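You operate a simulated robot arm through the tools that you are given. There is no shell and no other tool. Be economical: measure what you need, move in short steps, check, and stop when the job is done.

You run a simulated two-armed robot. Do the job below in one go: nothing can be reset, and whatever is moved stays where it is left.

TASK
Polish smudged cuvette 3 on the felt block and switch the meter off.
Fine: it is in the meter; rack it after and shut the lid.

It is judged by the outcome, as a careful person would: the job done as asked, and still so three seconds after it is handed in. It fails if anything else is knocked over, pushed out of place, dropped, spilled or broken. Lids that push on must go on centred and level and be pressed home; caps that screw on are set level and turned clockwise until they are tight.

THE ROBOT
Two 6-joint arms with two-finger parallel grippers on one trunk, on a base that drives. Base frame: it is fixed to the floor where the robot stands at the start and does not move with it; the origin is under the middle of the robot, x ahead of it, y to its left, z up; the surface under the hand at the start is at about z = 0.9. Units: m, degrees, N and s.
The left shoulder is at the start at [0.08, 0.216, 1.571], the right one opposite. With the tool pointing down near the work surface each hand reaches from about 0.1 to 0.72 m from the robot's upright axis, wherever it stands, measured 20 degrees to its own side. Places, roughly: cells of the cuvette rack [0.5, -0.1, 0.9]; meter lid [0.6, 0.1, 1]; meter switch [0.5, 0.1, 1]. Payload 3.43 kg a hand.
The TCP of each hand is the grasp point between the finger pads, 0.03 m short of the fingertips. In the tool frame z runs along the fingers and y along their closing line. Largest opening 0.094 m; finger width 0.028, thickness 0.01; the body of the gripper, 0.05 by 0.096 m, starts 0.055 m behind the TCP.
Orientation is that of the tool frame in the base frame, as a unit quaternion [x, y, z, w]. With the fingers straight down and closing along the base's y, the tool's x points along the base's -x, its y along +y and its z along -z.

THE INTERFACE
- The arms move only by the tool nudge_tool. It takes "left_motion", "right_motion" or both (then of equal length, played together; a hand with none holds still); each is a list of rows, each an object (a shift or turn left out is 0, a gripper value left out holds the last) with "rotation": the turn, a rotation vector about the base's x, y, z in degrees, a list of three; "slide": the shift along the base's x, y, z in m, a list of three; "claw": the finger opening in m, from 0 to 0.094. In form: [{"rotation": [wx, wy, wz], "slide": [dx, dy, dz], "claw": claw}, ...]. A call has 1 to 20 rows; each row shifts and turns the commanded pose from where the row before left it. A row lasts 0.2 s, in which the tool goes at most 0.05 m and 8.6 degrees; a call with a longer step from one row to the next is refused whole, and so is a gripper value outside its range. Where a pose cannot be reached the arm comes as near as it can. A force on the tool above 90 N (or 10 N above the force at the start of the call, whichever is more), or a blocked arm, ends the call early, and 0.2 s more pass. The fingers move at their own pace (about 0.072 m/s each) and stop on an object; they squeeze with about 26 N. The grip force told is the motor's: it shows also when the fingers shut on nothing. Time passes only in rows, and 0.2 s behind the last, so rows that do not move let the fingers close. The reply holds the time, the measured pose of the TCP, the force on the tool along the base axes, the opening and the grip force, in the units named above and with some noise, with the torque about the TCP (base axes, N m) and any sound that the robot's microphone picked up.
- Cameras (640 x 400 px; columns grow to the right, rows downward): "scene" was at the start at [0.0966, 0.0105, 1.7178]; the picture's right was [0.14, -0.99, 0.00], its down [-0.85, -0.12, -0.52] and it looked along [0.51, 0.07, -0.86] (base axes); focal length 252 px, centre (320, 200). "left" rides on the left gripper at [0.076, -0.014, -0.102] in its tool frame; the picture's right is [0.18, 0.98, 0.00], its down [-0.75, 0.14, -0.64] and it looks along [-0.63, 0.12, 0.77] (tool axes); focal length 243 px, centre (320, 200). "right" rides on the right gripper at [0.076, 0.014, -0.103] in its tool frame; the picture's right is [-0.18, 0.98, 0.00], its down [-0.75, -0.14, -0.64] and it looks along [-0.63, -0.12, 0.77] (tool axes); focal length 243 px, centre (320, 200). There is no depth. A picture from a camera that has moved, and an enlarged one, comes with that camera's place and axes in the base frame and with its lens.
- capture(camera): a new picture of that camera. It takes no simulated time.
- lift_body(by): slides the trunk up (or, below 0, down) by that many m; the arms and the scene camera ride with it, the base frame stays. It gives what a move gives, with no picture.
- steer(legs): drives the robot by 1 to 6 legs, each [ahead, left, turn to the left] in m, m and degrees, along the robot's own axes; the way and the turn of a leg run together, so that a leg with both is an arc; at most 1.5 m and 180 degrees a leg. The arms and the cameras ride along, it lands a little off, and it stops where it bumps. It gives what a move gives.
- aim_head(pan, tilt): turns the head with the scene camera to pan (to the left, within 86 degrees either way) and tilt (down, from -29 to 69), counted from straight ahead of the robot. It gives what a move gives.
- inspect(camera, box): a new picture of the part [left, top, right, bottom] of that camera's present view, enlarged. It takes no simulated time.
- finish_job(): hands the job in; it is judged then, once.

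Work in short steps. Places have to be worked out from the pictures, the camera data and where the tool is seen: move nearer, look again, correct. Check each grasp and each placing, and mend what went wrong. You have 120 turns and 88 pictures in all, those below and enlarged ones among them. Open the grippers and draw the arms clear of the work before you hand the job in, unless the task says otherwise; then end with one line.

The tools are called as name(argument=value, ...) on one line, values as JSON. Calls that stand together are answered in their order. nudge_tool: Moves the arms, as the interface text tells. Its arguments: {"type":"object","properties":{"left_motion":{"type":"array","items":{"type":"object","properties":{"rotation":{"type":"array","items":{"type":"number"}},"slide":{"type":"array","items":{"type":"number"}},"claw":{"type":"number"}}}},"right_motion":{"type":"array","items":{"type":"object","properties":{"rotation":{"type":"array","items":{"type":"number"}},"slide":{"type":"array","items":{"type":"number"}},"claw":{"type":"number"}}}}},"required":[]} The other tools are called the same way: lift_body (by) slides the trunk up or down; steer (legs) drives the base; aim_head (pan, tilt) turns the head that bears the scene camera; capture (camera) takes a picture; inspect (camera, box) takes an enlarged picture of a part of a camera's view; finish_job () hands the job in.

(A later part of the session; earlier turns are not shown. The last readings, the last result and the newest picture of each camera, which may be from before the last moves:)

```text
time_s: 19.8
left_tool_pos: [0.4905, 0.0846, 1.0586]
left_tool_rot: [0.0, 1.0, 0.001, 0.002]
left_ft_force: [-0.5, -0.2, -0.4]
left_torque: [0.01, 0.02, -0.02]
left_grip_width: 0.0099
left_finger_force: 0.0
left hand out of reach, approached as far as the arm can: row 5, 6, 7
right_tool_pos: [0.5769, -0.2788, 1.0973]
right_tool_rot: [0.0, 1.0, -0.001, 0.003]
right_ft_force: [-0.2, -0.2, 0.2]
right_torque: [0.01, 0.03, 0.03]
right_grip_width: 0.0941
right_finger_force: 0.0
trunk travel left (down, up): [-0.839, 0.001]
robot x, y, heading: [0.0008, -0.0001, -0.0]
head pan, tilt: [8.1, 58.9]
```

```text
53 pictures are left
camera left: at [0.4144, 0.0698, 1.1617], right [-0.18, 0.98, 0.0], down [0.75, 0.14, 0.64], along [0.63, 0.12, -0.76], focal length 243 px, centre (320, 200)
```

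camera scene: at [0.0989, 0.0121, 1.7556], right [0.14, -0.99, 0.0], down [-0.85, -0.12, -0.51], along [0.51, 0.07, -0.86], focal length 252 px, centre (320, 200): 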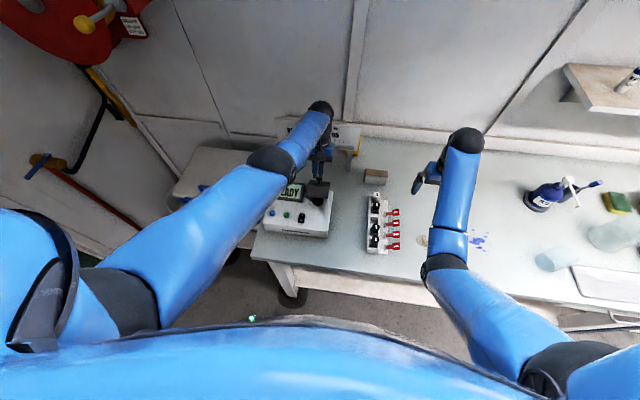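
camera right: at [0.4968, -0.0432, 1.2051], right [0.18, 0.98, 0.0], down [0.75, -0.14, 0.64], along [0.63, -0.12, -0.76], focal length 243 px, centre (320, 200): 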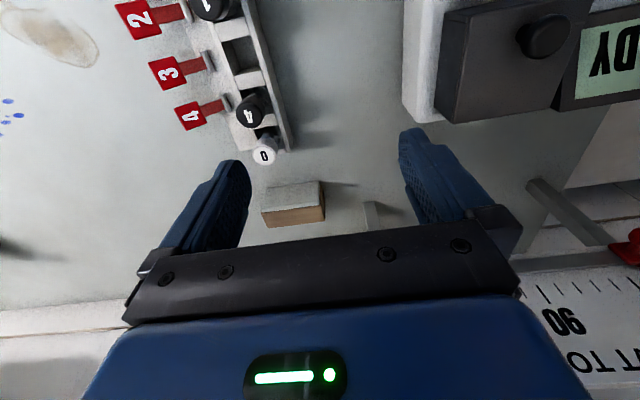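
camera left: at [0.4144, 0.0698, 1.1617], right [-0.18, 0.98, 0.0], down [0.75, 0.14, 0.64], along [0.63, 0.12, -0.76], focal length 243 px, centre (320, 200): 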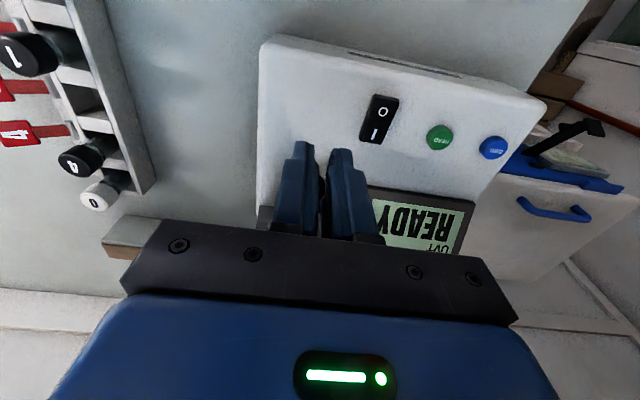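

Now with the tips at about z 1.007 I push the lid's lip forward in short rows.

nudge_tool(left_motion=[{"slide": [0, -0.001, -0.02], "claw": 0}, {"slide": [0.02, 0, 0]}, {"slide": [0.02, 0, 0]}, {"slide": [0.01, 0, 0]}, {"slide": [0.01, 0, 0]}, {"slide": [0.01, 0, 0]}, {"slide": [0.01, 0, 0]}, {}])

capture(camera="left")

inspect(camera="scene", box=[260, 150, 360, 240])

```text
time_s: 21.6
left_tool_pos: [0.5649, 0.0856, 1.0495]
left_tool_rot: [-0.001, 1.0, -0.001, 0.01]
left_ft_force: [-13.1, 5.7, 52.8]
left_torque: [0.03, -0.8, 0.12]
left_grip_width: 0.0
left_finger_force: 26.0
right_tool_pos: [0.5686, -0.2784, 1.1036]
right_tool_rot: [-0.001, 1.0, -0.001, 0.007]
right_ft_force: [0.0, -0.6, -0.2]
right_torque: [0.01, 0.02, 0.0]
right_grip_width: 0.094
right_finger_force: 0.0
trunk travel left (down, up): [-0.839, 0.001]
robot x, y, heading: [0.0026, -0.0001, 0.4]
head pan, tilt: [8.1, 58.9]
```

```text
52 pictures are left
camera left: at [0.4873, 0.0711, 1.1497], right [-0.19, 0.98, -0.01], down [0.74, 0.14, 0.66], along [0.65, 0.12, -0.75], focal length 243 px, centre (320, 200)
```

left: 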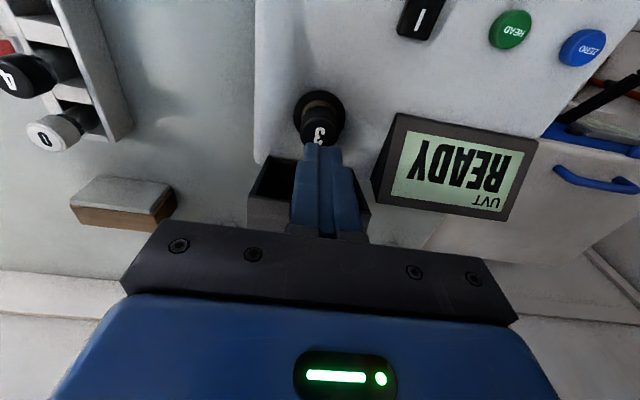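

```text
4.44 times, centred on (310, 195) of scene
camera zoom: at [0.084, 0.0108, 1.7571], right [0.14, -0.99, 0.0], down [-0.84, -0.12, -0.52], along [0.52, 0.07, -0.85], focal length 1121 px, centre (364, 222)
```

zoom: 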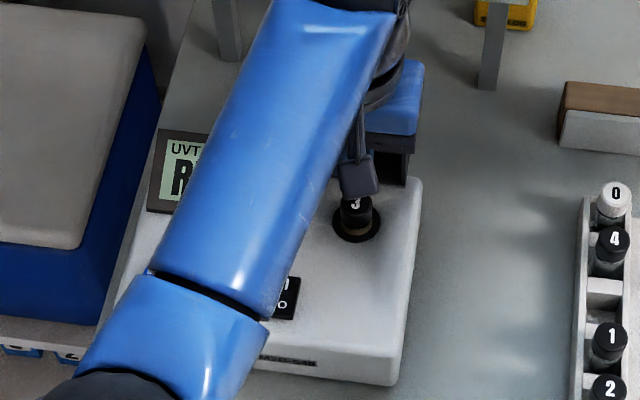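

The fingertips are pressing on the cuvette's cap (52 N upward). I lift straight off at once.

nudge_tool(left_motion=[{"slide": [0, 0, 0.012]}, {"slide": [0, 0, 0.01]}, {}])

capture(camera="left")

```text
time_s: 22.4
left_tool_pos: [0.5676, 0.0844, 1.0624]
left_tool_rot: [-0.001, 1.0, 0.0, 0.002]
left_ft_force: [0.0, -0.1, -0.2]
left_torque: [0.01, -0.01, 0.0]
left_grip_width: 0.0001
left_finger_force: 25.7
right_tool_pos: [0.5726, -0.2786, 1.0998]
right_tool_rot: [0.0, 1.0, 0.0, 0.004]
right_ft_force: [-0.5, -0.5, -0.2]
right_torque: [0.01, -0.02, -0.01]
right_grip_width: 0.0938
right_finger_force: 0.1
trunk travel left (down, up): [-0.839, 0.001]
robot x, y, heading: [-0.0014, -0.0003, -0.1]
head pan, tilt: [8.1, 58.9]
```

```text
50 pictures are left
camera left: at [0.4905, 0.07, 1.1654], right [-0.18, 0.98, 0.0], down [0.75, 0.14, 0.65], along [0.63, 0.12, -0.76], focal length 243 px, centre (320, 200)
```

left: 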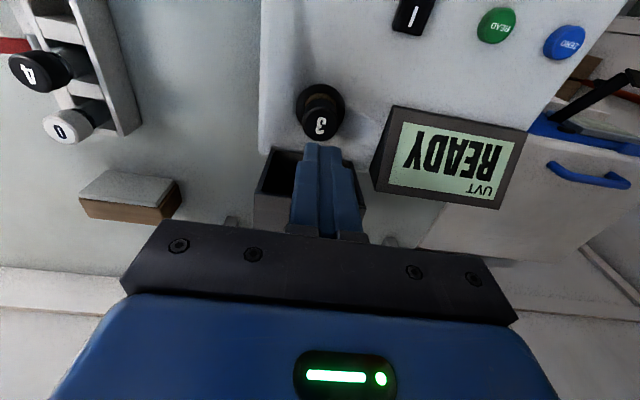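

Cap "3" stands near (0.556, 0.0825), top about z 1.015, and the lid is now open wide. I retreat the left hand back and aside.

nudge_tool(left_motion=[{"slide": [-0.03, 0, 0.0]}, {"slide": [-0.045, 0, -0.0]}, {"slide": [-0.045, 0.02, 0]}, {"slide": [-0.04, 0.03, 0]}, {"slide": [-0.02, 0.045, 0]}, {"slide": [0, 0.04, 0]}])

inspect(camera="scene", box=[260, 150, 360, 240])

```text
time_s: 23.8
left_tool_pos: [0.3937, 0.222, 1.0426]
left_tool_rot: [0.0, 1.0, 0.0, 0.004]
left_ft_force: [-0.1, 1.0, 0.3]
left_torque: [-0.02, 0.04, 0.03]
left_grip_width: 0.0
left_finger_force: 26.3
left hand out of reach, approached as far as the arm can: row 3, 4
right_tool_pos: [0.5752, -0.2781, 1.0991]
right_tool_rot: [-0.001, 1.0, -0.002, 0.003]
right_ft_force: [0.9, 0.4, -0.4]
right_torque: [0.0, -0.02, -0.03]
right_grip_width: 0.094
right_finger_force: 0.0
trunk travel left (down, up): [-0.839, 0.001]
robot x, y, heading: [0.0012, 0.0017, -0.0]
head pan, tilt: [8.1, 58.9]
```

```text
4.44 times, centred on (310, 195) of scene
camera zoom: at [0.0966, 0.0114, 1.7558], right [0.14, -0.99, 0.0], down [-0.85, -0.12, -0.52], along [0.51, 0.07, -0.86], focal length 1121 px, centre (364, 222)
```

zoom: 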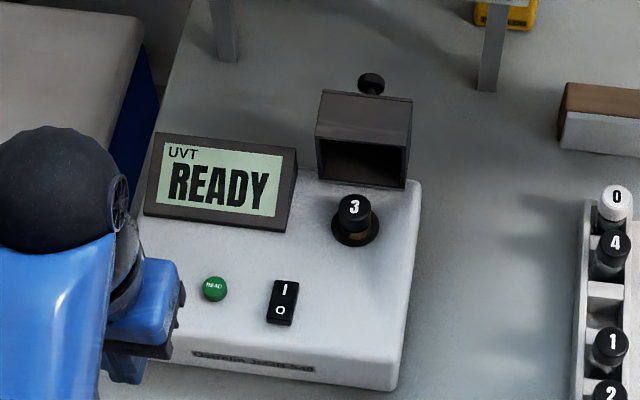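

Lid open about 90°, cuvette 3 upright. I bring the right hand over it with fingers half open.

nudge_tool(right_motion=[{"slide": [0, 0.045, 0], "claw": 0.046}, {"slide": [0, 0.045, 0]}, {"slide": [0, 0.045, 0]}, {"slide": [0, 0.045, 0]}, {"slide": [-0.005, 0.045, 0]}, {"slide": [-0.005, 0.045, 0]}, {"slide": [-0.005, 0.045, 0]}, {"slide": [-0.004, 0.046, 0]}, {}])

capture(camera="right")

```text
time_s: 25.8
left_tool_pos: [0.3935, 0.2205, 1.0425]
left_tool_rot: [0.0, 1.0, 0.0, 0.003]
left_ft_force: [-0.6, 0.1, 0.2]
left_torque: [0.02, 0.01, -0.02]
left_grip_width: 0.0
left_finger_force: 25.8
right_tool_pos: [0.5584, 0.0832, 1.0956]
right_tool_rot: [0.0, 1.0, -0.001, 0.002]
right_ft_force: [0.7, -0.7, 0.3]
right_torque: [0.01, -0.01, -0.05]
right_grip_width: 0.0458
right_finger_force: 0.1
right hand out of reach, approached as far as the arm can: row 1
trunk travel left (down, up): [-0.839, 0.001]
robot x, y, heading: [0.0005, -0.0018, 0.3]
head pan, tilt: [8.1, 58.9]
```

```text
48 pictures are left
camera right: at [0.4817, 0.0962, 1.1993], right [0.18, 0.98, 0.0], down [0.75, -0.14, 0.65], along [0.63, -0.12, -0.76], focal length 243 px, centre (320, 200)
```

right: 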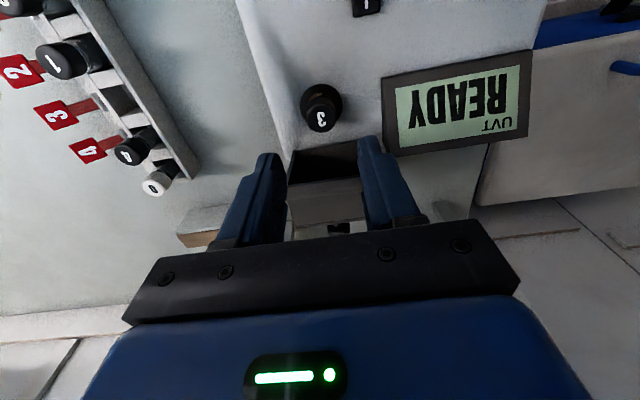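

Cap at about (0.557, 0.082). I lower to TCP z 1.032 and then close.

nudge_tool(right_motion=[{"slide": [-0.001, -0.001, -0.025]}, {"slide": [0, 0, -0.025]}, {"slide": [0, 0, -0.013]}, {}])

capture(camera="right")

```text
time_s: 26.8
left_tool_pos: [0.3942, 0.2199, 1.0421]
left_tool_rot: [0.0, 1.0, 0.0, 0.004]
left_ft_force: [-0.1, -0.7, 0.0]
left_torque: [-0.03, 0.01, 0.0]
left_grip_width: 0.0
left_finger_force: 26.4
right_tool_pos: [0.558, 0.0825, 1.034]
right_tool_rot: [0.0, 1.0, -0.002, 0.001]
right_ft_force: [0.1, 0.1, -0.3]
right_torque: [-0.01, 0.03, 0.02]
right_grip_width: 0.0459
right_finger_force: 0.1
trunk travel left (down, up): [-0.839, 0.001]
robot x, y, heading: [0.0014, 0.0012, 0.0]
head pan, tilt: [8.1, 58.9]
```

```text
47 pictures are left
camera right: at [0.481, 0.0949, 1.136], right [0.18, 0.98, 0.0], down [0.75, -0.14, 0.64], along [0.63, -0.12, -0.76], focal length 243 px, centre (320, 200)
```

right: 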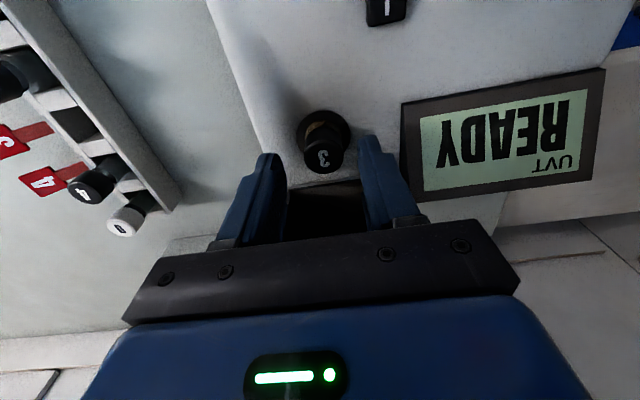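

Better triangulation: cap top z≈0.995 at (0.561, 0.081). I lower 24 mm more and shift slightly, then close.

nudge_tool(right_motion=[{"slide": [0.003, -0.001, -0.012]}, {"slide": [0, 0, -0.012]}, {}])

inspect(camera="right", box=[220, 80, 420, 230])

```text
time_s: 27.6
left_tool_pos: [0.3938, 0.2202, 1.0428]
left_tool_rot: [0.0, 1.0, 0.0, 0.004]
left_ft_force: [-0.1, -0.1, -0.9]
left_torque: [0.02, 0.0, 0.01]
left_grip_width: 0.0001
left_finger_force: 25.6
right_tool_pos: [0.5598, 0.0804, 1.0079]
right_tool_rot: [0.0, 1.0, -0.001, 0.001]
right_ft_force: [0.0, 0.2, -0.4]
right_torque: [0.02, 0.01, 0.02]
right_grip_width: 0.0462
right_finger_force: 0.0
trunk travel left (down, up): [-0.839, 0.001]
robot x, y, heading: [0.002, 0.0006, 0.0]
head pan, tilt: [8.1, 58.9]
```

```text
2.67 times, centred on (320, 155) of right
camera zoom: at [0.4838, 0.0942, 1.1119], right [0.18, 0.98, 0.0], down [0.75, -0.14, 0.64], along [0.63, -0.12, -0.76], focal length 647 px, centre (320, 320)
```

zoom: 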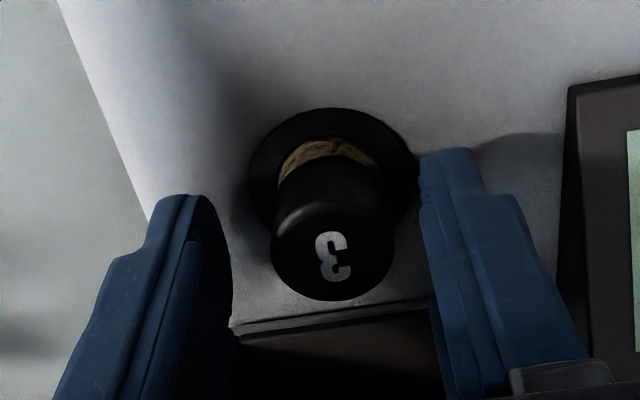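

The cap is centred between the fingers; a brownish smudge shows on the near (−x) side. I close the fingers.

nudge_tool(right_motion=[{"claw": 0.012}, {}, {}, {}])

```text
time_s: 28.6
left_tool_pos: [0.3948, 0.2215, 1.0411]
left_tool_rot: [0.0, 1.0, -0.001, 0.003]
left_ft_force: [-0.6, 0.2, 0.5]
left_torque: [0.01, -0.02, 0.04]
left_grip_width: 0.0001
left_finger_force: 25.8
right_tool_pos: [0.5614, 0.082, 1.0095]
right_tool_rot: [-0.001, 1.0, -0.001, 0.001]
right_ft_force: [-0.7, 4.0, -1.8]
right_torque: [0.18, 0.02, -0.01]
right_grip_width: 0.0249
right_finger_force: 25.9
trunk travel left (down, up): [-0.839, 0.001]
robot x, y, heading: [0.0005, -0.0015, -0.0]
head pan, tilt: [8.1, 58.9]
```

Gripped at 24.9 mm. I lift straight up slowly, easing the small y load.

nudge_tool(right_motion=[{"slide": [0, 0.0012, 0.004]}, {"slide": [0, 0, 0.012]}, {"slide": [0, 0, 0.015]}, {"slide": [0, 0, 0.02]}, {"slide": [0, 0, 0.02]}, {"slide": [0, 0, 0.015]}, {}])

capture(camera="right")

inspect(camera="scene", box=[260, 150, 360, 240])

```text
time_s: 30.2
left_tool_pos: [0.393, 0.2207, 1.0408]
left_tool_rot: [0.0, 1.0, 0.001, 0.004]
left_ft_force: [-0.5, 0.3, 0.4]
left_torque: [0.0, 0.01, -0.02]
left_grip_width: 0.0
left_finger_force: 26.3
right_tool_pos: [0.5611, 0.0811, 1.097]
right_tool_rot: [0.0, 1.0, -0.001, 0.002]
right_ft_force: [-1.2, 0.0, 0.2]
right_torque: [-0.01, 0.0, 0.01]
right_grip_width: 0.0246
right_finger_force: 26.1
trunk travel left (down, up): [-0.839, 0.001]
robot x, y, heading: [-0.0033, 0.0013, 0.2]
head pan, tilt: [8.1, 58.9]
```

```text
45 pictures are left
camera right: at [0.4844, 0.0948, 1.1983], right [0.18, 0.98, 0.0], down [0.75, -0.14, 0.64], along [0.63, -0.12, -0.76], focal length 243 px, centre (320, 200)
```

right: 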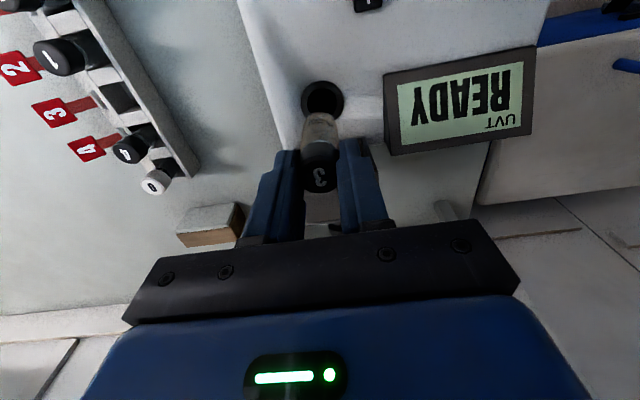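

```text
4.44 times, centred on (310, 195) of scene
camera zoom: at [0.097, 0.0108, 1.7558], right [0.14, -0.99, 0.0], down [-0.85, -0.12, -0.52], along [0.51, 0.07, -0.86], focal length 1121 px, centre (364, 222)
```

zoom: 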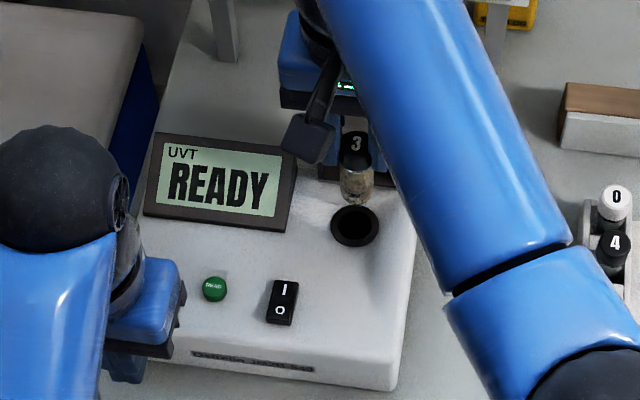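

It is out of the well. I look closely at the cuvette's glass to find the smudge.

inspect(camera="right", box=[270, 70, 370, 210])

inspect(camera="scene", box=[285, 165, 335, 215])

```text
2.86 times, centred on (320, 140) of right
camera zoom: at [0.4844, 0.0948, 1.1983], right [0.18, 0.98, 0.0], down [0.75, -0.14, 0.64], along [0.63, -0.12, -0.76], focal length 693 px, centre (320, 371)
```

zoom: 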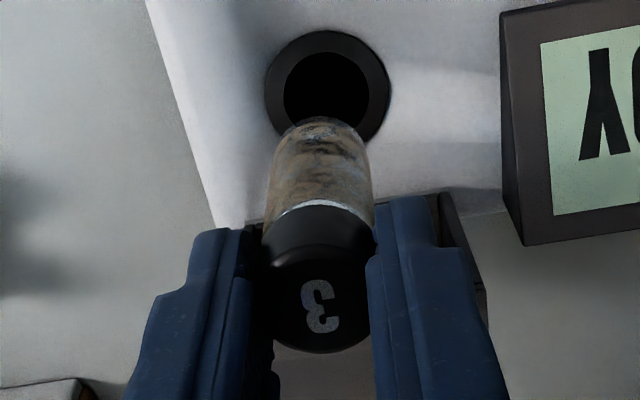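

```text
8.00 times, centred on (310, 190) of scene
camera zoom: at [0.097, 0.0108, 1.7558], right [0.14, -0.99, 0.0], down [-0.85, -0.12, -0.52], along [0.51, 0.07, -0.86], focal length 2017 px, centre (400, 280)
```

zoom: 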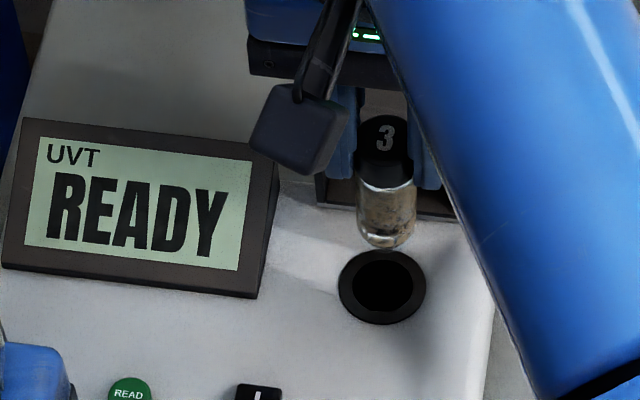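

It's a round vial smudged all around, its bottom 0.08 below the TCP. I carry it high over to in front of the felt at (0.672, −0.127).

nudge_tool(right_motion=[{"slide": [0.0, -0.042, 0]}, {"slide": [0.015, -0.042, 0]}, {"slide": [0.02, -0.042, 0]}, {"slide": [0.025, -0.041, 0]}, {"slide": [0.026, -0.041, 0]}, {"slide": [0.025, 0, 0]}, {}])

capture(camera="right")

```text
time_s: 31.8
left_tool_pos: [0.3941, 0.2208, 1.0428]
left_tool_rot: [0.0, 1.0, 0.0, 0.003]
left_ft_force: [0.3, -0.2, 0.4]
left_torque: [-0.08, 0.0, 0.01]
left_grip_width: 0.0
left_finger_force: 26.3
right_tool_pos: [0.6717, -0.1234, 1.0943]
right_tool_rot: [-0.001, 1.0, -0.001, 0.002]
right_ft_force: [-0.9, -0.1, -0.3]
right_torque: [0.02, 0.03, 0.03]
right_grip_width: 0.0244
right_finger_force: 26.4
trunk travel left (down, up): [-0.839, 0.001]
robot x, y, heading: [-0.0002, 0.0024, -0.3]
head pan, tilt: [8.1, 58.9]
```

```text
41 pictures are left
camera right: at [0.5953, -0.1119, 1.1978], right [0.18, 0.98, 0.0], down [0.75, -0.14, 0.64], along [0.63, -0.12, -0.76], focal length 243 px, centre (320, 200)
```

right: 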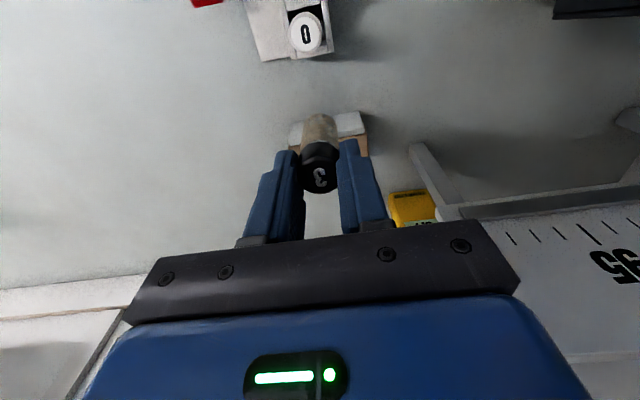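

Block corners reconfirm felt at x≈0.71, y −0.17…−0.085. I descend to TCP z≈0.992 in front of it.

nudge_tool(right_motion=[{"slide": [0, -0.003, -0.035]}, {"slide": [0, 0, -0.035]}, {"slide": [0, 0, -0.032]}, {}])

capture(camera="right")

```text
time_s: 32.8
left_tool_pos: [0.3947, 0.2201, 1.0429]
left_tool_rot: [-0.001, 1.0, 0.0, 0.003]
left_ft_force: [0.2, -0.3, -0.8]
left_torque: [0.0, 0.0, -0.03]
left_grip_width: 0.0001
left_finger_force: 25.9
right_tool_pos: [0.6703, -0.1288, 0.9937]
right_tool_rot: [0.0, 1.0, -0.001, 0.002]
right_ft_force: [0.1, 0.1, -0.5]
right_torque: [0.01, -0.02, -0.01]
right_grip_width: 0.0246
right_finger_force: 26.1
trunk travel left (down, up): [-0.839, 0.001]
robot x, y, heading: [0.0027, -0.0007, -0.1]
head pan, tilt: [8.1, 58.9]
```

```text
40 pictures are left
camera right: at [0.5941, -0.1157, 1.096], right [0.18, 0.98, 0.0], down [0.75, -0.14, 0.65], along [0.63, -0.12, -0.76], focal length 243 px, centre (320, 200)
```

right: 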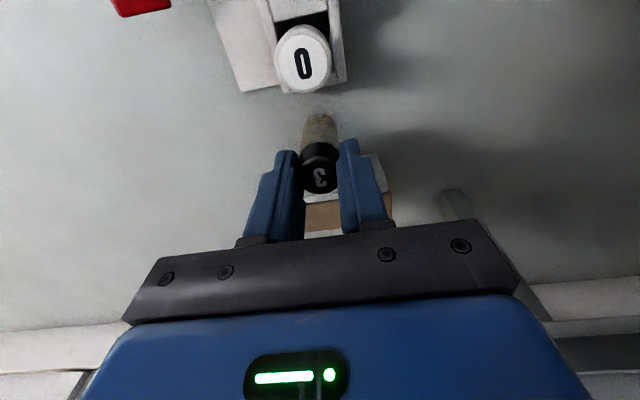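

Vial hangs in front of the felt. I approach in small steps watching the x force for light contact.

nudge_tool(right_motion=[{"slide": [0.015, 0, 0]}, {"slide": [0.009, 0, 0]}, {"slide": [0.003, 0, 0]}, {}])

nudge_tool(right_motion=[{"slide": [0.0015, 0, 0]}, {}])

capture(camera="right")

```text
time_s: 33.8
left_tool_pos: [0.3945, 0.2193, 1.0421]
left_tool_rot: [0.0, 1.0, -0.001, 0.003]
left_ft_force: [-0.3, 0.8, 0.4]
left_torque: [-0.05, 0.02, 0.0]
left_grip_width: 0.0
left_finger_force: 26.2
right_tool_pos: [0.6854, -0.1304, 0.9945]
right_tool_rot: [-0.001, 1.0, -0.001, 0.002]
right_ft_force: [-0.2, 0.6, -0.4]
right_torque: [0.01, 0.02, 0.0]
right_grip_width: 0.0244
right_finger_force: 25.9
right hand out of reach, approached as far as the arm can: row 2
trunk travel left (down, up): [-0.839, 0.001]
robot x, y, heading: [-0.0002, -0.0017, 0.1]
head pan, tilt: [8.1, 58.9]
```

```text
time_s: 34.4
left_tool_pos: [0.3937, 0.22, 1.0423]
left_tool_rot: [0.0, 1.0, 0.0, 0.003]
left_ft_force: [0.5, 0.5, -0.1]
left_torque: [0.01, -0.03, 0.01]
left_grip_width: 0.0
left_finger_force: 26.1
right_tool_pos: [0.686, -0.1303, 0.9933]
right_tool_rot: [0.0, 1.0, -0.001, 0.001]
right_ft_force: [0.1, -0.4, 0.2]
right_torque: [0.0, 0.01, 0.01]
right_grip_width: 0.0245
right_finger_force: 26.3
right hand out of reach, approached as far as the arm can: row 1
trunk travel left (down, up): [-0.839, 0.001]
robot x, y, heading: [0.0021, -0.0002, 0.1]
head pan, tilt: [8.1, 58.9]
```

```text
39 pictures are left
camera right: at [0.6087, -0.1161, 1.0971], right [0.18, 0.98, 0.0], down [0.75, -0.14, 0.64], along [0.63, -0.12, -0.76], focal length 243 px, centre (320, 200)
```

right: 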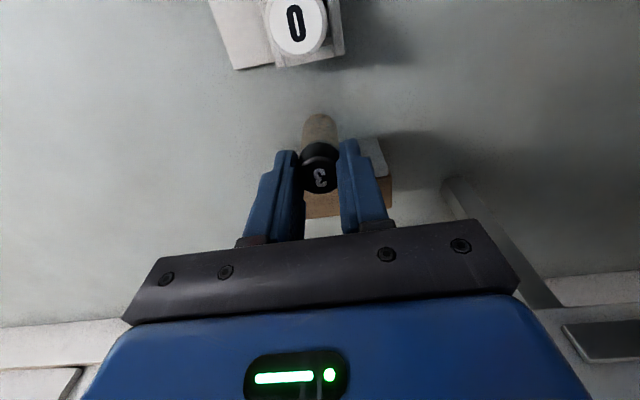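

The arm's reach ends at x 0.686. I raise the vial clear, draw both hands back, and then drive 6 cm ahead.

nudge_tool(right_motion=[{"slide": [-0.008, 0, 0.035]}, {"slide": [0, 0, 0.035]}, {"slide": [0, 0, 0.025]}, {"slide": [-0.025, 0, 0]}, {"slide": [-0.025, 0, 0]}, {}], left_motion=[{"slide": [-0.03, 0.01, 0]}, {"slide": [-0.03, 0.01, 0]}, {}, {}, {}, {}])

steer(legs=[[0.06, 0, 0]])

```text
time_s: 35.8
left_tool_pos: [0.3339, 0.2401, 1.0421]
left_tool_rot: [0.0, 1.0, 0.0, 0.002]
left_ft_force: [-0.5, -0.3, 1.0]
left_torque: [0.02, 0.01, 0.0]
left_grip_width: 0.0
left_finger_force: 26.3
right_tool_pos: [0.6281, -0.1297, 1.0891]
right_tool_rot: [0.0, 1.0, -0.001, 0.001]
right_ft_force: [-0.1, 0.7, -0.5]
right_torque: [0.01, -0.02, -0.03]
right_grip_width: 0.0246
right_finger_force: 25.8
trunk travel left (down, up): [-0.839, 0.001]
robot x, y, heading: [-0.0021, -0.0015, -0.1]
head pan, tilt: [8.1, 58.9]
```

```text
time_s: 36.8
left_tool_pos: [0.3839, 0.24, 1.0466]
left_tool_rot: [-0.001, 1.0, 0.0, 0.006]
left_ft_force: [-1.5, 0.2, 0.0]
left_torque: [-0.02, -0.06, 0.02]
left_grip_width: 0.0
left_finger_force: 25.7
right_tool_pos: [0.6763, -0.1308, 1.094]
right_tool_rot: [-0.001, 1.0, -0.001, 0.007]
right_ft_force: [-0.7, -0.1, -0.1]
right_torque: [0.01, -0.06, -0.05]
right_grip_width: 0.0248
right_finger_force: 26.2
trunk travel left (down, up): [-0.839, 0.001]
robot x, y, heading: [0.0579, 0.0011, -0.0]
head pan, tilt: [8.1, 58.9]
```

Drove 58 mm. I descend again in front of the felt.

nudge_tool(right_motion=[{"slide": [0, 0.003, -0.035]}, {"slide": [0, 0, -0.035]}, {"slide": [0, 0, -0.03]}, {}])

capture(camera="right")

```text
time_s: 37.8
left_tool_pos: [0.3941, 0.2415, 1.0419]
left_tool_rot: [0.0, 1.0, 0.0, 0.0]
left_ft_force: [0.5, 0.6, 0.2]
left_torque: [0.01, 0.01, -0.03]
left_grip_width: 0.0001
left_finger_force: 25.5
right_tool_pos: [0.6883, -0.1262, 0.987]
right_tool_rot: [-0.001, 1.0, -0.001, 0.001]
right_ft_force: [-0.1, -0.2, -0.9]
right_torque: [-0.02, 0.02, -0.02]
right_grip_width: 0.0248
right_finger_force: 26.4
trunk travel left (down, up): [-0.839, 0.001]
robot x, y, heading: [0.0596, -0.0022, -0.0]
head pan, tilt: [8.1, 58.9]
```

```text
38 pictures are left
camera right: at [0.6122, -0.1132, 1.0902], right [0.18, 0.98, 0.0], down [0.75, -0.14, 0.64], along [0.63, -0.12, -0.77], focal length 243 px, centre (320, 200)
```

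right: 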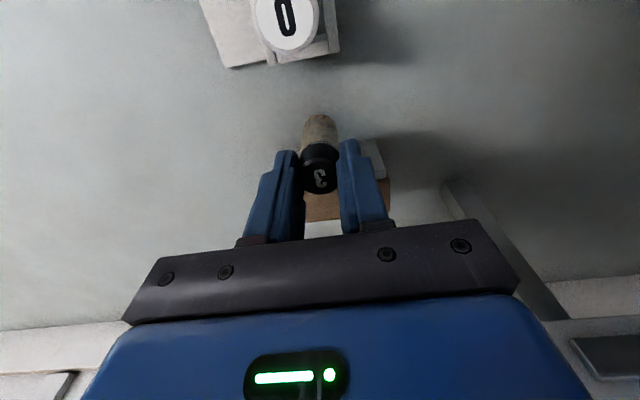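

I raise 4 mm and creep forward until light contact.

nudge_tool(right_motion=[{"slide": [0.003, 0, 0.005]}, {"slide": [0.003, 0, 0]}, {}])

nudge_tool(right_motion=[{"slide": [0.003, 0, 0]}, {}])

nudge_tool(right_motion=[{"slide": [0.003, 0, 0]}, {}])

```text
time_s: 38.6
left_tool_pos: [0.3922, 0.2412, 1.0418]
left_tool_rot: [0.0, 1.0, 0.0, 0.001]
left_ft_force: [0.3, 0.9, -0.5]
left_torque: [-0.02, 0.02, 0.0]
left_grip_width: 0.0001
left_finger_force: 25.9
right_tool_pos: [0.6939, -0.127, 0.993]
right_tool_rot: [-0.001, 1.0, -0.001, 0.001]
right_ft_force: [0.8, 0.4, -0.4]
right_torque: [-0.02, 0.0, 0.0]
right_grip_width: 0.0244
right_finger_force: 26.2
trunk travel left (down, up): [-0.839, 0.001]
robot x, y, heading: [0.0573, 0.0013, -0.1]
head pan, tilt: [8.1, 58.9]
```

```text
time_s: 39.2
left_tool_pos: [0.392, 0.2402, 1.0415]
left_tool_rot: [0.0, 1.0, 0.0, 0.001]
left_ft_force: [0.2, 0.2, 0.6]
left_torque: [0.0, 0.0, -0.02]
left_grip_width: 0.0001
left_finger_force: 26.2
right_tool_pos: [0.6963, -0.1277, 0.9929]
right_tool_rot: [-0.002, 1.0, -0.001, 0.001]
right_ft_force: [0.5, -0.4, -1.4]
right_torque: [0.01, -0.03, 0.01]
right_grip_width: 0.0248
right_finger_force: 26.3
trunk travel left (down, up): [-0.839, 0.001]
robot x, y, heading: [0.0588, 0.0001, -0.1]
head pan, tilt: [8.1, 58.9]
```

```text
time_s: 39.8
left_tool_pos: [0.3913, 0.2406, 1.0433]
left_tool_rot: [0.001, 1.0, 0.0, 0.002]
left_ft_force: [0.1, 0.5, -0.3]
left_torque: [-0.01, 0.0, -0.01]
left_grip_width: 0.0003
left_finger_force: 25.9
right_tool_pos: [0.6964, -0.1286, 0.9936]
right_tool_rot: [-0.001, 1.0, 0.0, 0.0]
right_ft_force: [-7.2, -0.4, -1.7]
right_torque: [0.01, 0.36, -0.02]
right_grip_width: 0.0244
right_finger_force: 25.8
trunk travel left (down, up): [-0.839, 0.001]
robot x, y, heading: [0.0547, 0.0003, -0.2]
head pan, tilt: [8.1, 58.9]
```

Light contact, 7 N. I rub along the felt with ±2.5 cm strokes and look whether the block stays and the smudge fades.

nudge_tool(right_motion=[{"slide": [0, 0.0125, 0]}, {"slide": [0, 0.0125, 0]}, {"slide": [0, -0.0125, 0]}, {"slide": [0, -0.0125, 0]}, {"slide": [0, -0.0125, 0]}, {"slide": [0, -0.0125, 0]}, {"slide": [0, 0.0125, 0]}, {"slide": [0, 0.0125, 0]}, {}])

inspect(camera="right", box=[240, 80, 400, 230])

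```text
time_s: 41.8
left_tool_pos: [0.3898, 0.2406, 1.0442]
left_tool_rot: [0.0, 1.0, 0.0, 0.002]
left_ft_force: [0.7, -0.9, 1.1]
left_torque: [-0.01, 0.02, -0.02]
left_grip_width: 0.0
left_finger_force: 26.1
right_tool_pos: [0.697, -0.1263, 0.995]
right_tool_rot: [0.0, 1.0, -0.001, 0.002]
right_ft_force: [-13.8, -4.4, -0.8]
right_torque: [-0.22, 0.56, -0.08]
right_grip_width: 0.0246
right_finger_force: 26.4
trunk travel left (down, up): [-0.839, 0.001]
robot x, y, heading: [0.0573, -0.0021, -0.0]
head pan, tilt: [8.1, 58.9]
```

```text
2.67 times, centred on (320, 155) of right
camera zoom: at [0.6198, -0.1134, 1.0976], right [0.18, 0.98, 0.0], down [0.75, -0.14, 0.65], along [0.63, -0.12, -0.76], focal length 647 px, centre (320, 320)
```

zoom: 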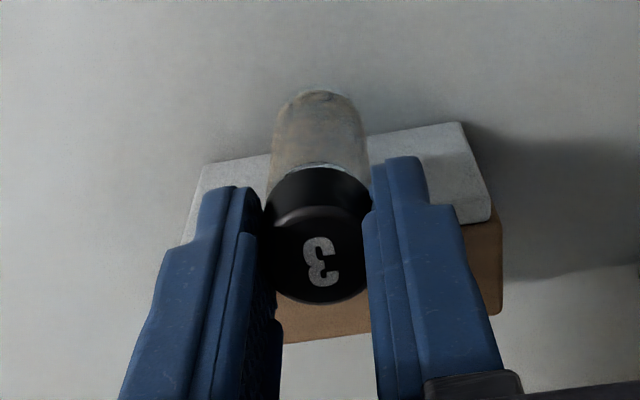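

The smudge is fading and the block hasn't visibly moved. I keep rubbing, adding turns about the vial axis to cover its sides.

nudge_tool(right_motion=[{"slide": [-0.0005, 0.0125, 0], "rotation": [0, 0, 7]}, {"slide": [0, 0.0125, 0], "rotation": [0, 0, 7]}, {"slide": [0, -0.0125, 0], "rotation": [0, 0, 7]}, {"slide": [0, -0.0125, 0], "rotation": [0, 0, 7]}, {"slide": [0, -0.0125, 0], "rotation": [0, 0, -7]}, {"slide": [0, -0.0125, 0], "rotation": [0, 0, -7]}, {"slide": [0, 0.0125, 0], "rotation": [0, 0, -7]}, {"slide": [0, 0.0125, 0], "rotation": [0, 0, -7]}, {"slide": [0, 0.0125, 0], "rotation": [0, 0, -7]}, {"slide": [0, 0.0125, 0], "rotation": [0, 0, -7]}, {"slide": [0, -0.0125, 0], "rotation": [0, 0, -7]}, {"slide": [0, -0.0125, 0], "rotation": [0, 0, -7]}, {"slide": [0, -0.0125, 0], "rotation": [0, 0, 7]}, {"slide": [0, -0.0125, 0], "rotation": [0, 0, 7]}, {"slide": [0, 0.0125, 0], "rotation": [0, 0, 7]}, {"slide": [0, 0.0125, 0], "rotation": [0, 0, 7]}, {}])

inspect(camera="right", box=[240, 80, 400, 230])

```text
time_s: 45.4
left_tool_pos: [0.391, 0.2387, 1.044]
left_tool_rot: [0.0, 1.0, 0.0, 0.002]
left_ft_force: [0.3, 0.3, 0.8]
left_torque: [-0.01, 0.01, 0.01]
left_grip_width: 0.0
left_finger_force: 25.7
right_tool_pos: [0.6958, -0.127, 0.9951]
right_tool_rot: [-0.002, 1.0, 0.0, 0.003]
right_ft_force: [-7.4, -2.4, -1.3]
right_torque: [-0.1, 0.38, 0.01]
right_grip_width: 0.0248
right_finger_force: 25.9
trunk travel left (down, up): [-0.839, 0.001]
robot x, y, heading: [0.0548, 0.0012, 0.2]
head pan, tilt: [8.1, 58.9]
```

```text
2.67 times, centred on (320, 155) of right
camera zoom: at [0.6202, -0.1137, 1.0977], right [0.18, 0.98, 0.0], down [0.75, -0.14, 0.64], along [0.63, -0.12, -0.76], focal length 647 px, centre (320, 320)
```

zoom: 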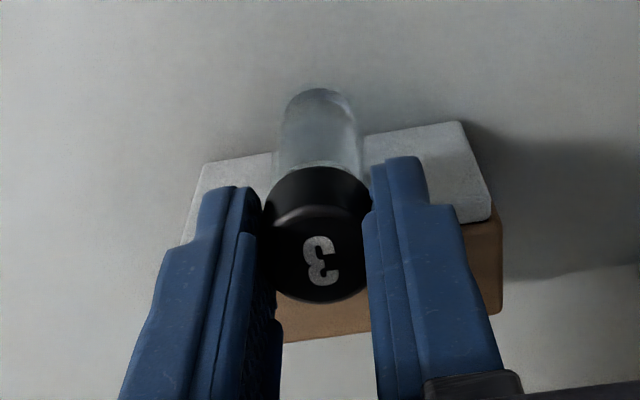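

The glass now looks clear. A final couple of strokes, then I back off and rise.

nudge_tool(right_motion=[{"slide": [0, 0.0125, 0]}, {"slide": [0, 0.0125, 0]}, {"slide": [0, -0.0125, 0]}, {"slide": [0, -0.0125, 0]}, {"slide": [0, -0.0125, 0]}, {"slide": [0, -0.0125, 0]}, {"slide": [0, 0.0125, 0]}, {"slide": [0, 0.0125, 0]}, {"slide": [-0.015, 0, 0]}, {"slide": [-0.002, 0, 0.03]}, {"slide": [0, 0, 0.035]}, {"slide": [0, 0, 0.035]}, {}])

inspect(camera="right", box=[240, 70, 400, 220])

steer(legs=[[-0.06, 0, 0]])

```text
time_s: 48.2
left_tool_pos: [0.393, 0.2407, 1.0425]
left_tool_rot: [0.0, 1.0, 0.0, 0.0]
left_ft_force: [-0.5, -0.2, -0.4]
left_torque: [-0.01, 0.0, 0.03]
left_grip_width: 0.0
left_finger_force: 26.2
right_tool_pos: [0.6818, -0.1267, 1.0951]
right_tool_rot: [-0.001, 1.0, -0.001, 0.001]
right_ft_force: [0.4, 0.8, 0.0]
right_torque: [0.01, -0.02, 0.0]
right_grip_width: 0.0247
right_finger_force: 26.0
trunk travel left (down, up): [-0.839, 0.001]
robot x, y, heading: [0.0576, -0.0026, -0.1]
head pan, tilt: [8.1, 58.9]
```

```text
2.67 times, centred on (320, 145) of right
camera zoom: at [0.6042, -0.1136, 1.1975], right [0.18, 0.98, 0.0], down [0.75, -0.14, 0.64], along [0.63, -0.12, -0.76], focal length 647 px, centre (320, 347)
```

zoom: 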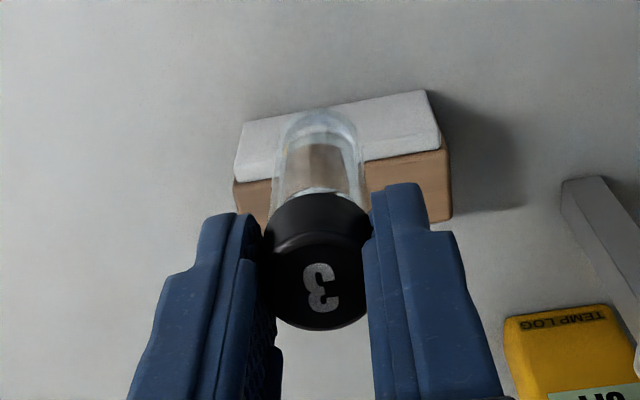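

```text
time_s: 49.2
left_tool_pos: [0.3437, 0.2395, 1.0395]
left_tool_rot: [-0.001, 1.0, -0.001, -0.003]
left_ft_force: [-0.3, -0.3, -0.8]
left_torque: [-0.04, 0.08, 0.01]
left_grip_width: 0.0
left_finger_force: 25.7
right_tool_pos: [0.6327, -0.126, 1.0886]
right_tool_rot: [-0.001, 1.0, -0.001, -0.003]
right_ft_force: [1.0, 0.2, 0.0]
right_torque: [0.02, 0.1, -0.01]
right_grip_width: 0.0249
right_finger_force: 26.1
trunk travel left (down, up): [-0.839, 0.001]
robot x, y, heading: [0.0014, -0.0002, 0.3]
head pan, tilt: [8.1, 58.9]
```

The vial is clear and the block is in place. I move the hand back high toward above cell 3 and look.

nudge_tool(right_motion=[{"slide": [-0.03, 0, 0]}, {"slide": [-0.03, 0, 0]}, {"slide": [-0.025, 0, 0]}, {}])

capture(camera="right")

inspect(camera="scene", box=[340, 170, 420, 260])

```text
time_s: 50.2
left_tool_pos: [0.3314, 0.2401, 1.0445]
left_tool_rot: [-0.001, 1.0, 0.0, 0.003]
left_ft_force: [0.0, 0.6, 0.4]
left_torque: [0.01, -0.02, 0.0]
left_grip_width: 0.0
left_finger_force: 25.6
right_tool_pos: [0.5424, -0.1253, 1.0846]
right_tool_rot: [-0.002, 1.0, 0.0, 0.004]
right_ft_force: [-0.2, 0.6, -0.4]
right_torque: [0.0, -0.01, -0.03]
right_grip_width: 0.0248
right_finger_force: 26.5
right hand out of reach, approached as far as the arm can: row 3
trunk travel left (down, up): [-0.839, 0.001]
robot x, y, heading: [-0.0015, 0.0009, 0.1]
head pan, tilt: [8.1, 58.9]
```

```text
34 pictures are left
camera right: at [0.4645, -0.1122, 1.1859], right [0.18, 0.98, 0.0], down [0.75, -0.14, 0.65], along [0.64, -0.12, -0.76], focal length 243 px, centre (320, 200)
```

right: 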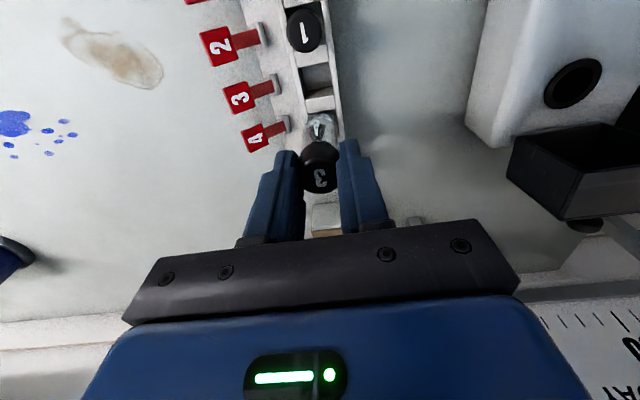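

```text
4.44 times, centred on (380, 215) of scene
camera zoom: at [0.094, 0.0107, 1.756], right [0.14, -0.99, 0.0], down [-0.85, -0.12, -0.52], along [0.51, 0.07, -0.86], focal length 1121 px, centre (53, 133)
```

zoom: 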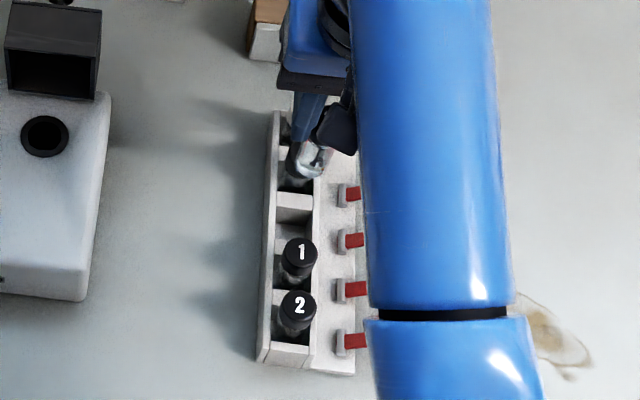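

I enlarge the rack to pin down the empty cell.

inspect(camera="right", box=[250, 0, 390, 150])

```text
2.67 times, centred on (320, 75) of right
camera zoom: at [0.4645, -0.1122, 1.1859], right [0.18, 0.98, 0.0], down [0.75, -0.14, 0.65], along [0.64, -0.12, -0.76], focal length 647 px, centre (320, 533)
```

zoom: 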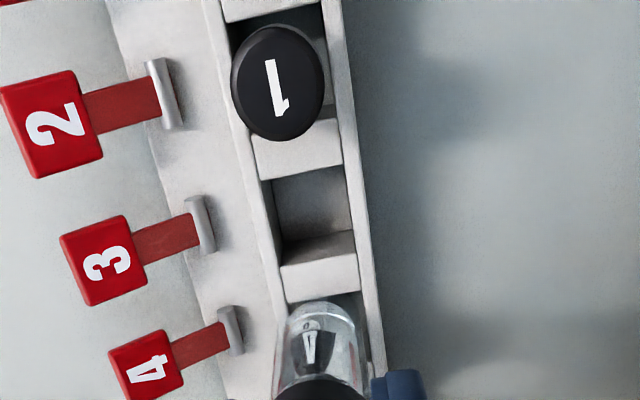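

Estimates converge: rack top z≈0.93, cell 3 centre ≈(0.528, −0.1285). I move there and descend until the vial bottom is just above the rack.

nudge_tool(right_motion=[{"slide": [-0.0145, -0.003, 0]}, {"slide": [0, 0, -0.025]}, {"slide": [0, 0, -0.02]}, {"slide": [0, 0, -0.012]}, {}])

capture(camera="right")

```text
time_s: 51.4
left_tool_pos: [0.3341, 0.2402, 1.0421]
left_tool_rot: [-0.001, 1.0, -0.001, 0.002]
left_ft_force: [-0.7, 0.4, -1.0]
left_torque: [-0.02, 0.01, -0.04]
left_grip_width: 0.0
left_finger_force: 26.1
right_tool_pos: [0.532, -0.1272, 1.019]
right_tool_rot: [0.0, 1.0, -0.001, 0.002]
right_ft_force: [0.3, -0.3, -0.4]
right_torque: [0.0, 0.0, 0.01]
right_grip_width: 0.0246
right_finger_force: 26.1
right hand out of reach, approached as far as the arm can: row 1
trunk travel left (down, up): [-0.839, 0.001]
robot x, y, heading: [-0.0027, 0.0026, 0.3]
head pan, tilt: [8.1, 58.9]
```

```text
31 pictures are left
camera right: at [0.4548, -0.1149, 1.1218], right [0.18, 0.98, 0.0], down [0.75, -0.14, 0.64], along [0.63, -0.12, -0.76], focal length 243 px, centre (320, 200)
```

right: 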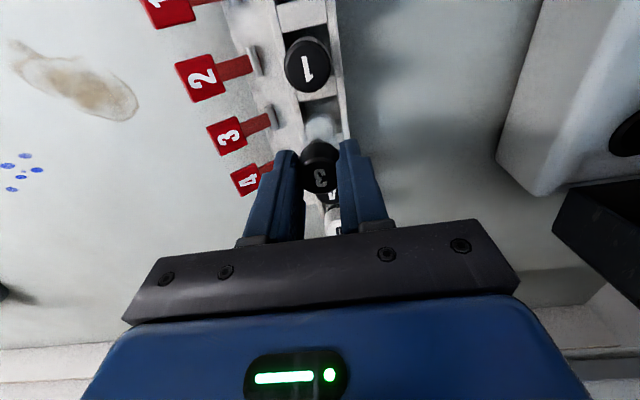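

I enlarge to compare the vial bottom against the cell opening.

inspect(camera="right", box=[250, 60, 390, 200])

```text
2.86 times, centred on (320, 130) of right
camera zoom: at [0.4548, -0.1149, 1.1218], right [0.18, 0.98, 0.0], down [0.75, -0.14, 0.64], along [0.63, -0.12, -0.76], focal length 693 px, centre (320, 400)
```

zoom: 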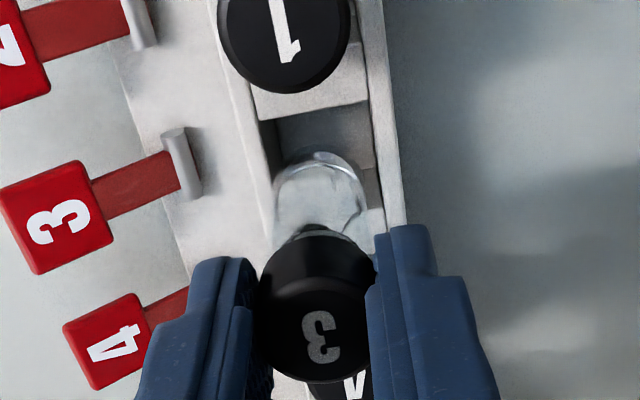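

Cell centre ≈(0.530, −0.129) and the vial is about 3 mm too far in x. I shift −3 mm and lower gently.

nudge_tool(right_motion=[{"slide": [-0.003, -0.001, -0.004]}, {"slide": [0, 0, -0.008]}, {"slide": [0, 0, -0.008]}, {}])

inspect(camera="right", box=[250, 60, 390, 200])

```text
time_s: 52.4
left_tool_pos: [0.3299, 0.2432, 1.0441]
left_tool_rot: [-0.001, 1.0, -0.002, 0.003]
left_ft_force: [-1.0, -0.2, -0.7]
left_torque: [0.0, -0.02, 0.04]
left_grip_width: 0.0
left_finger_force: 26.4
right_tool_pos: [0.5282, -0.125, 1.0046]
right_tool_rot: [-0.002, 1.0, -0.001, 0.008]
right_ft_force: [0.3, 8.5, 46.6]
right_torque: [-0.16, -0.07, -0.02]
right_grip_width: 0.026
right_finger_force: 26.1
trunk travel left (down, up): [-0.839, 0.001]
robot x, y, heading: [-0.0021, -0.002, 0.1]
head pan, tilt: [8.1, 58.9]
```

```text
2.86 times, centred on (320, 130) of right
camera zoom: at [0.4498, -0.111, 1.1071], right [0.18, 0.98, 0.0], down [0.74, -0.14, 0.65], along [0.64, -0.12, -0.76], focal length 693 px, centre (320, 400)
```

zoom: 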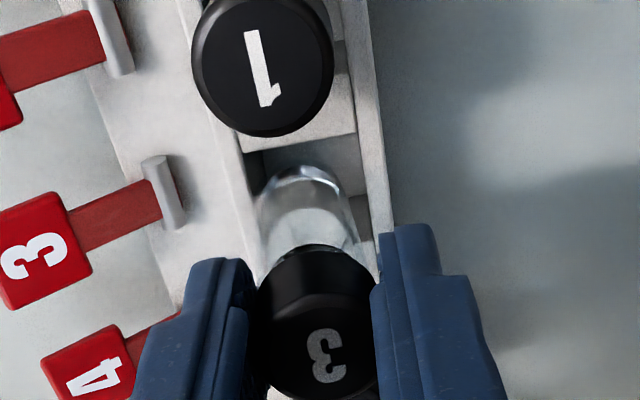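

The vial bottom caught the −y wall (46 N). I back up and look.

nudge_tool(right_motion=[{"slide": [0, 0, 0.012]}, {"slide": [0, 0, 0.008]}, {}])

inspect(camera="right", box=[250, 60, 390, 200])

inspect(camera="scene", box=[350, 180, 410, 230])

```text
time_s: 53.2
left_tool_pos: [0.3339, 0.242, 1.0436]
left_tool_rot: [-0.001, 1.0, 0.0, 0.002]
left_ft_force: [-0.6, 0.0, 1.5]
left_torque: [0.01, -0.01, -0.01]
left_grip_width: 0.0
left_finger_force: 25.6
right_tool_pos: [0.5268, -0.1292, 1.0194]
right_tool_rot: [-0.001, 1.0, -0.002, 0.001]
right_ft_force: [0.1, -0.4, 0.6]
right_torque: [0.0, -0.03, 0.02]
right_grip_width: 0.0245
right_finger_force: 26.2
trunk travel left (down, up): [-0.839, 0.001]
robot x, y, heading: [0.0, -0.0009, 0.0]
head pan, tilt: [8.1, 58.9]
```

```text
2.86 times, centred on (320, 130) of right
camera zoom: at [0.4502, -0.1146, 1.1221], right [0.18, 0.98, 0.0], down [0.75, -0.14, 0.64], along [0.63, -0.12, -0.76], focal length 693 px, centre (320, 400)
```

zoom: 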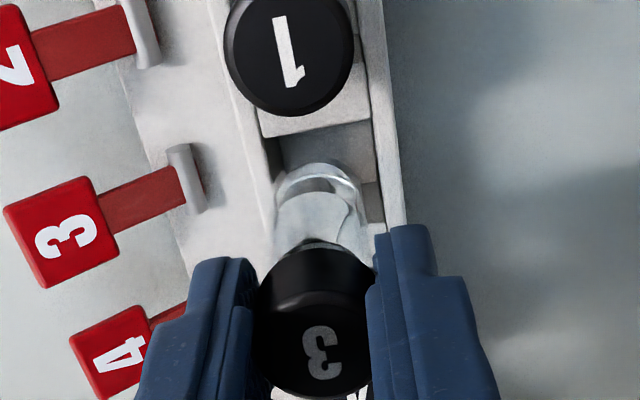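

```text
8.00 times, centred on (380, 205) of scene
camera zoom: at [0.0948, 0.0124, 1.7558], right [0.14, -0.99, 0.0], down [-0.85, -0.12, -0.52], along [0.51, 0.07, -0.86], focal length 2017 px, centre (-160, 160)
```

zoom: 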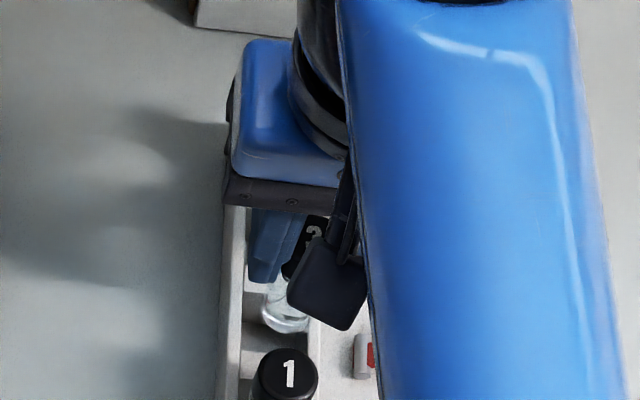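

The vial hangs straight; it needs about +3 mm in y (and −1.5 mm in x). I shift and lower in small steps.

nudge_tool(right_motion=[{"slide": [-0.001, 0.003, 0]}, {"slide": [0, 0, -0.006]}, {"slide": [0, 0, -0.005]}, {}])

inspect(camera="right", box=[250, 60, 390, 200])

```text
time_s: 54.2
left_tool_pos: [0.3355, 0.2397, 1.0441]
left_tool_rot: [-0.001, 1.0, 0.0, 0.001]
left_ft_force: [0.6, -0.4, 0.3]
left_torque: [0.01, 0.0, 0.03]
left_grip_width: 0.0
left_finger_force: 26.0
right_tool_pos: [0.5282, -0.1265, 1.0076]
right_tool_rot: [0.0, 1.0, -0.001, 0.001]
right_ft_force: [-0.3, -0.1, -0.6]
right_torque: [-0.01, 0.03, 0.04]
right_grip_width: 0.0245
right_finger_force: 25.9
trunk travel left (down, up): [-0.839, 0.001]
robot x, y, heading: [0.0022, -0.0008, 0.1]
head pan, tilt: [8.1, 58.9]
```

```text
2.86 times, centred on (320, 130) of right
camera zoom: at [0.4514, -0.1127, 1.1109], right [0.18, 0.98, 0.0], down [0.75, -0.14, 0.64], along [0.63, -0.12, -0.76], focal length 693 px, centre (320, 400)
```

zoom: 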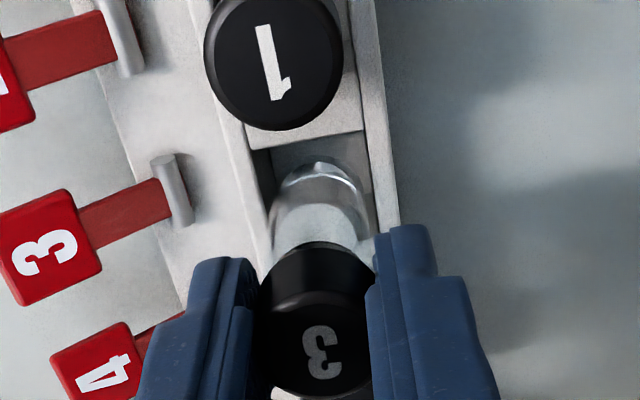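

No contact and roughly centred. I lower further.

nudge_tool(right_motion=[{"slide": [0, 0, -0.004]}, {"slide": [0, 0, -0.004]}, {}])

```text
time_s: 55.0
left_tool_pos: [0.3337, 0.2411, 1.0426]
left_tool_rot: [-0.001, 1.0, 0.0, 0.001]
left_ft_force: [0.4, -0.3, -0.3]
left_torque: [0.0, -0.01, -0.01]
left_grip_width: 0.0
left_finger_force: 25.8
right_tool_pos: [0.5274, -0.1254, 0.9993]
right_tool_rot: [-0.001, 1.0, -0.001, 0.002]
right_ft_force: [0.7, 0.0, -0.9]
right_torque: [-0.02, 0.01, -0.01]
right_grip_width: 0.0245
right_finger_force: 25.7
trunk travel left (down, up): [-0.839, 0.001]
robot x, y, heading: [-0.0009, -0.0016, 0.2]
head pan, tilt: [8.1, 58.9]
```

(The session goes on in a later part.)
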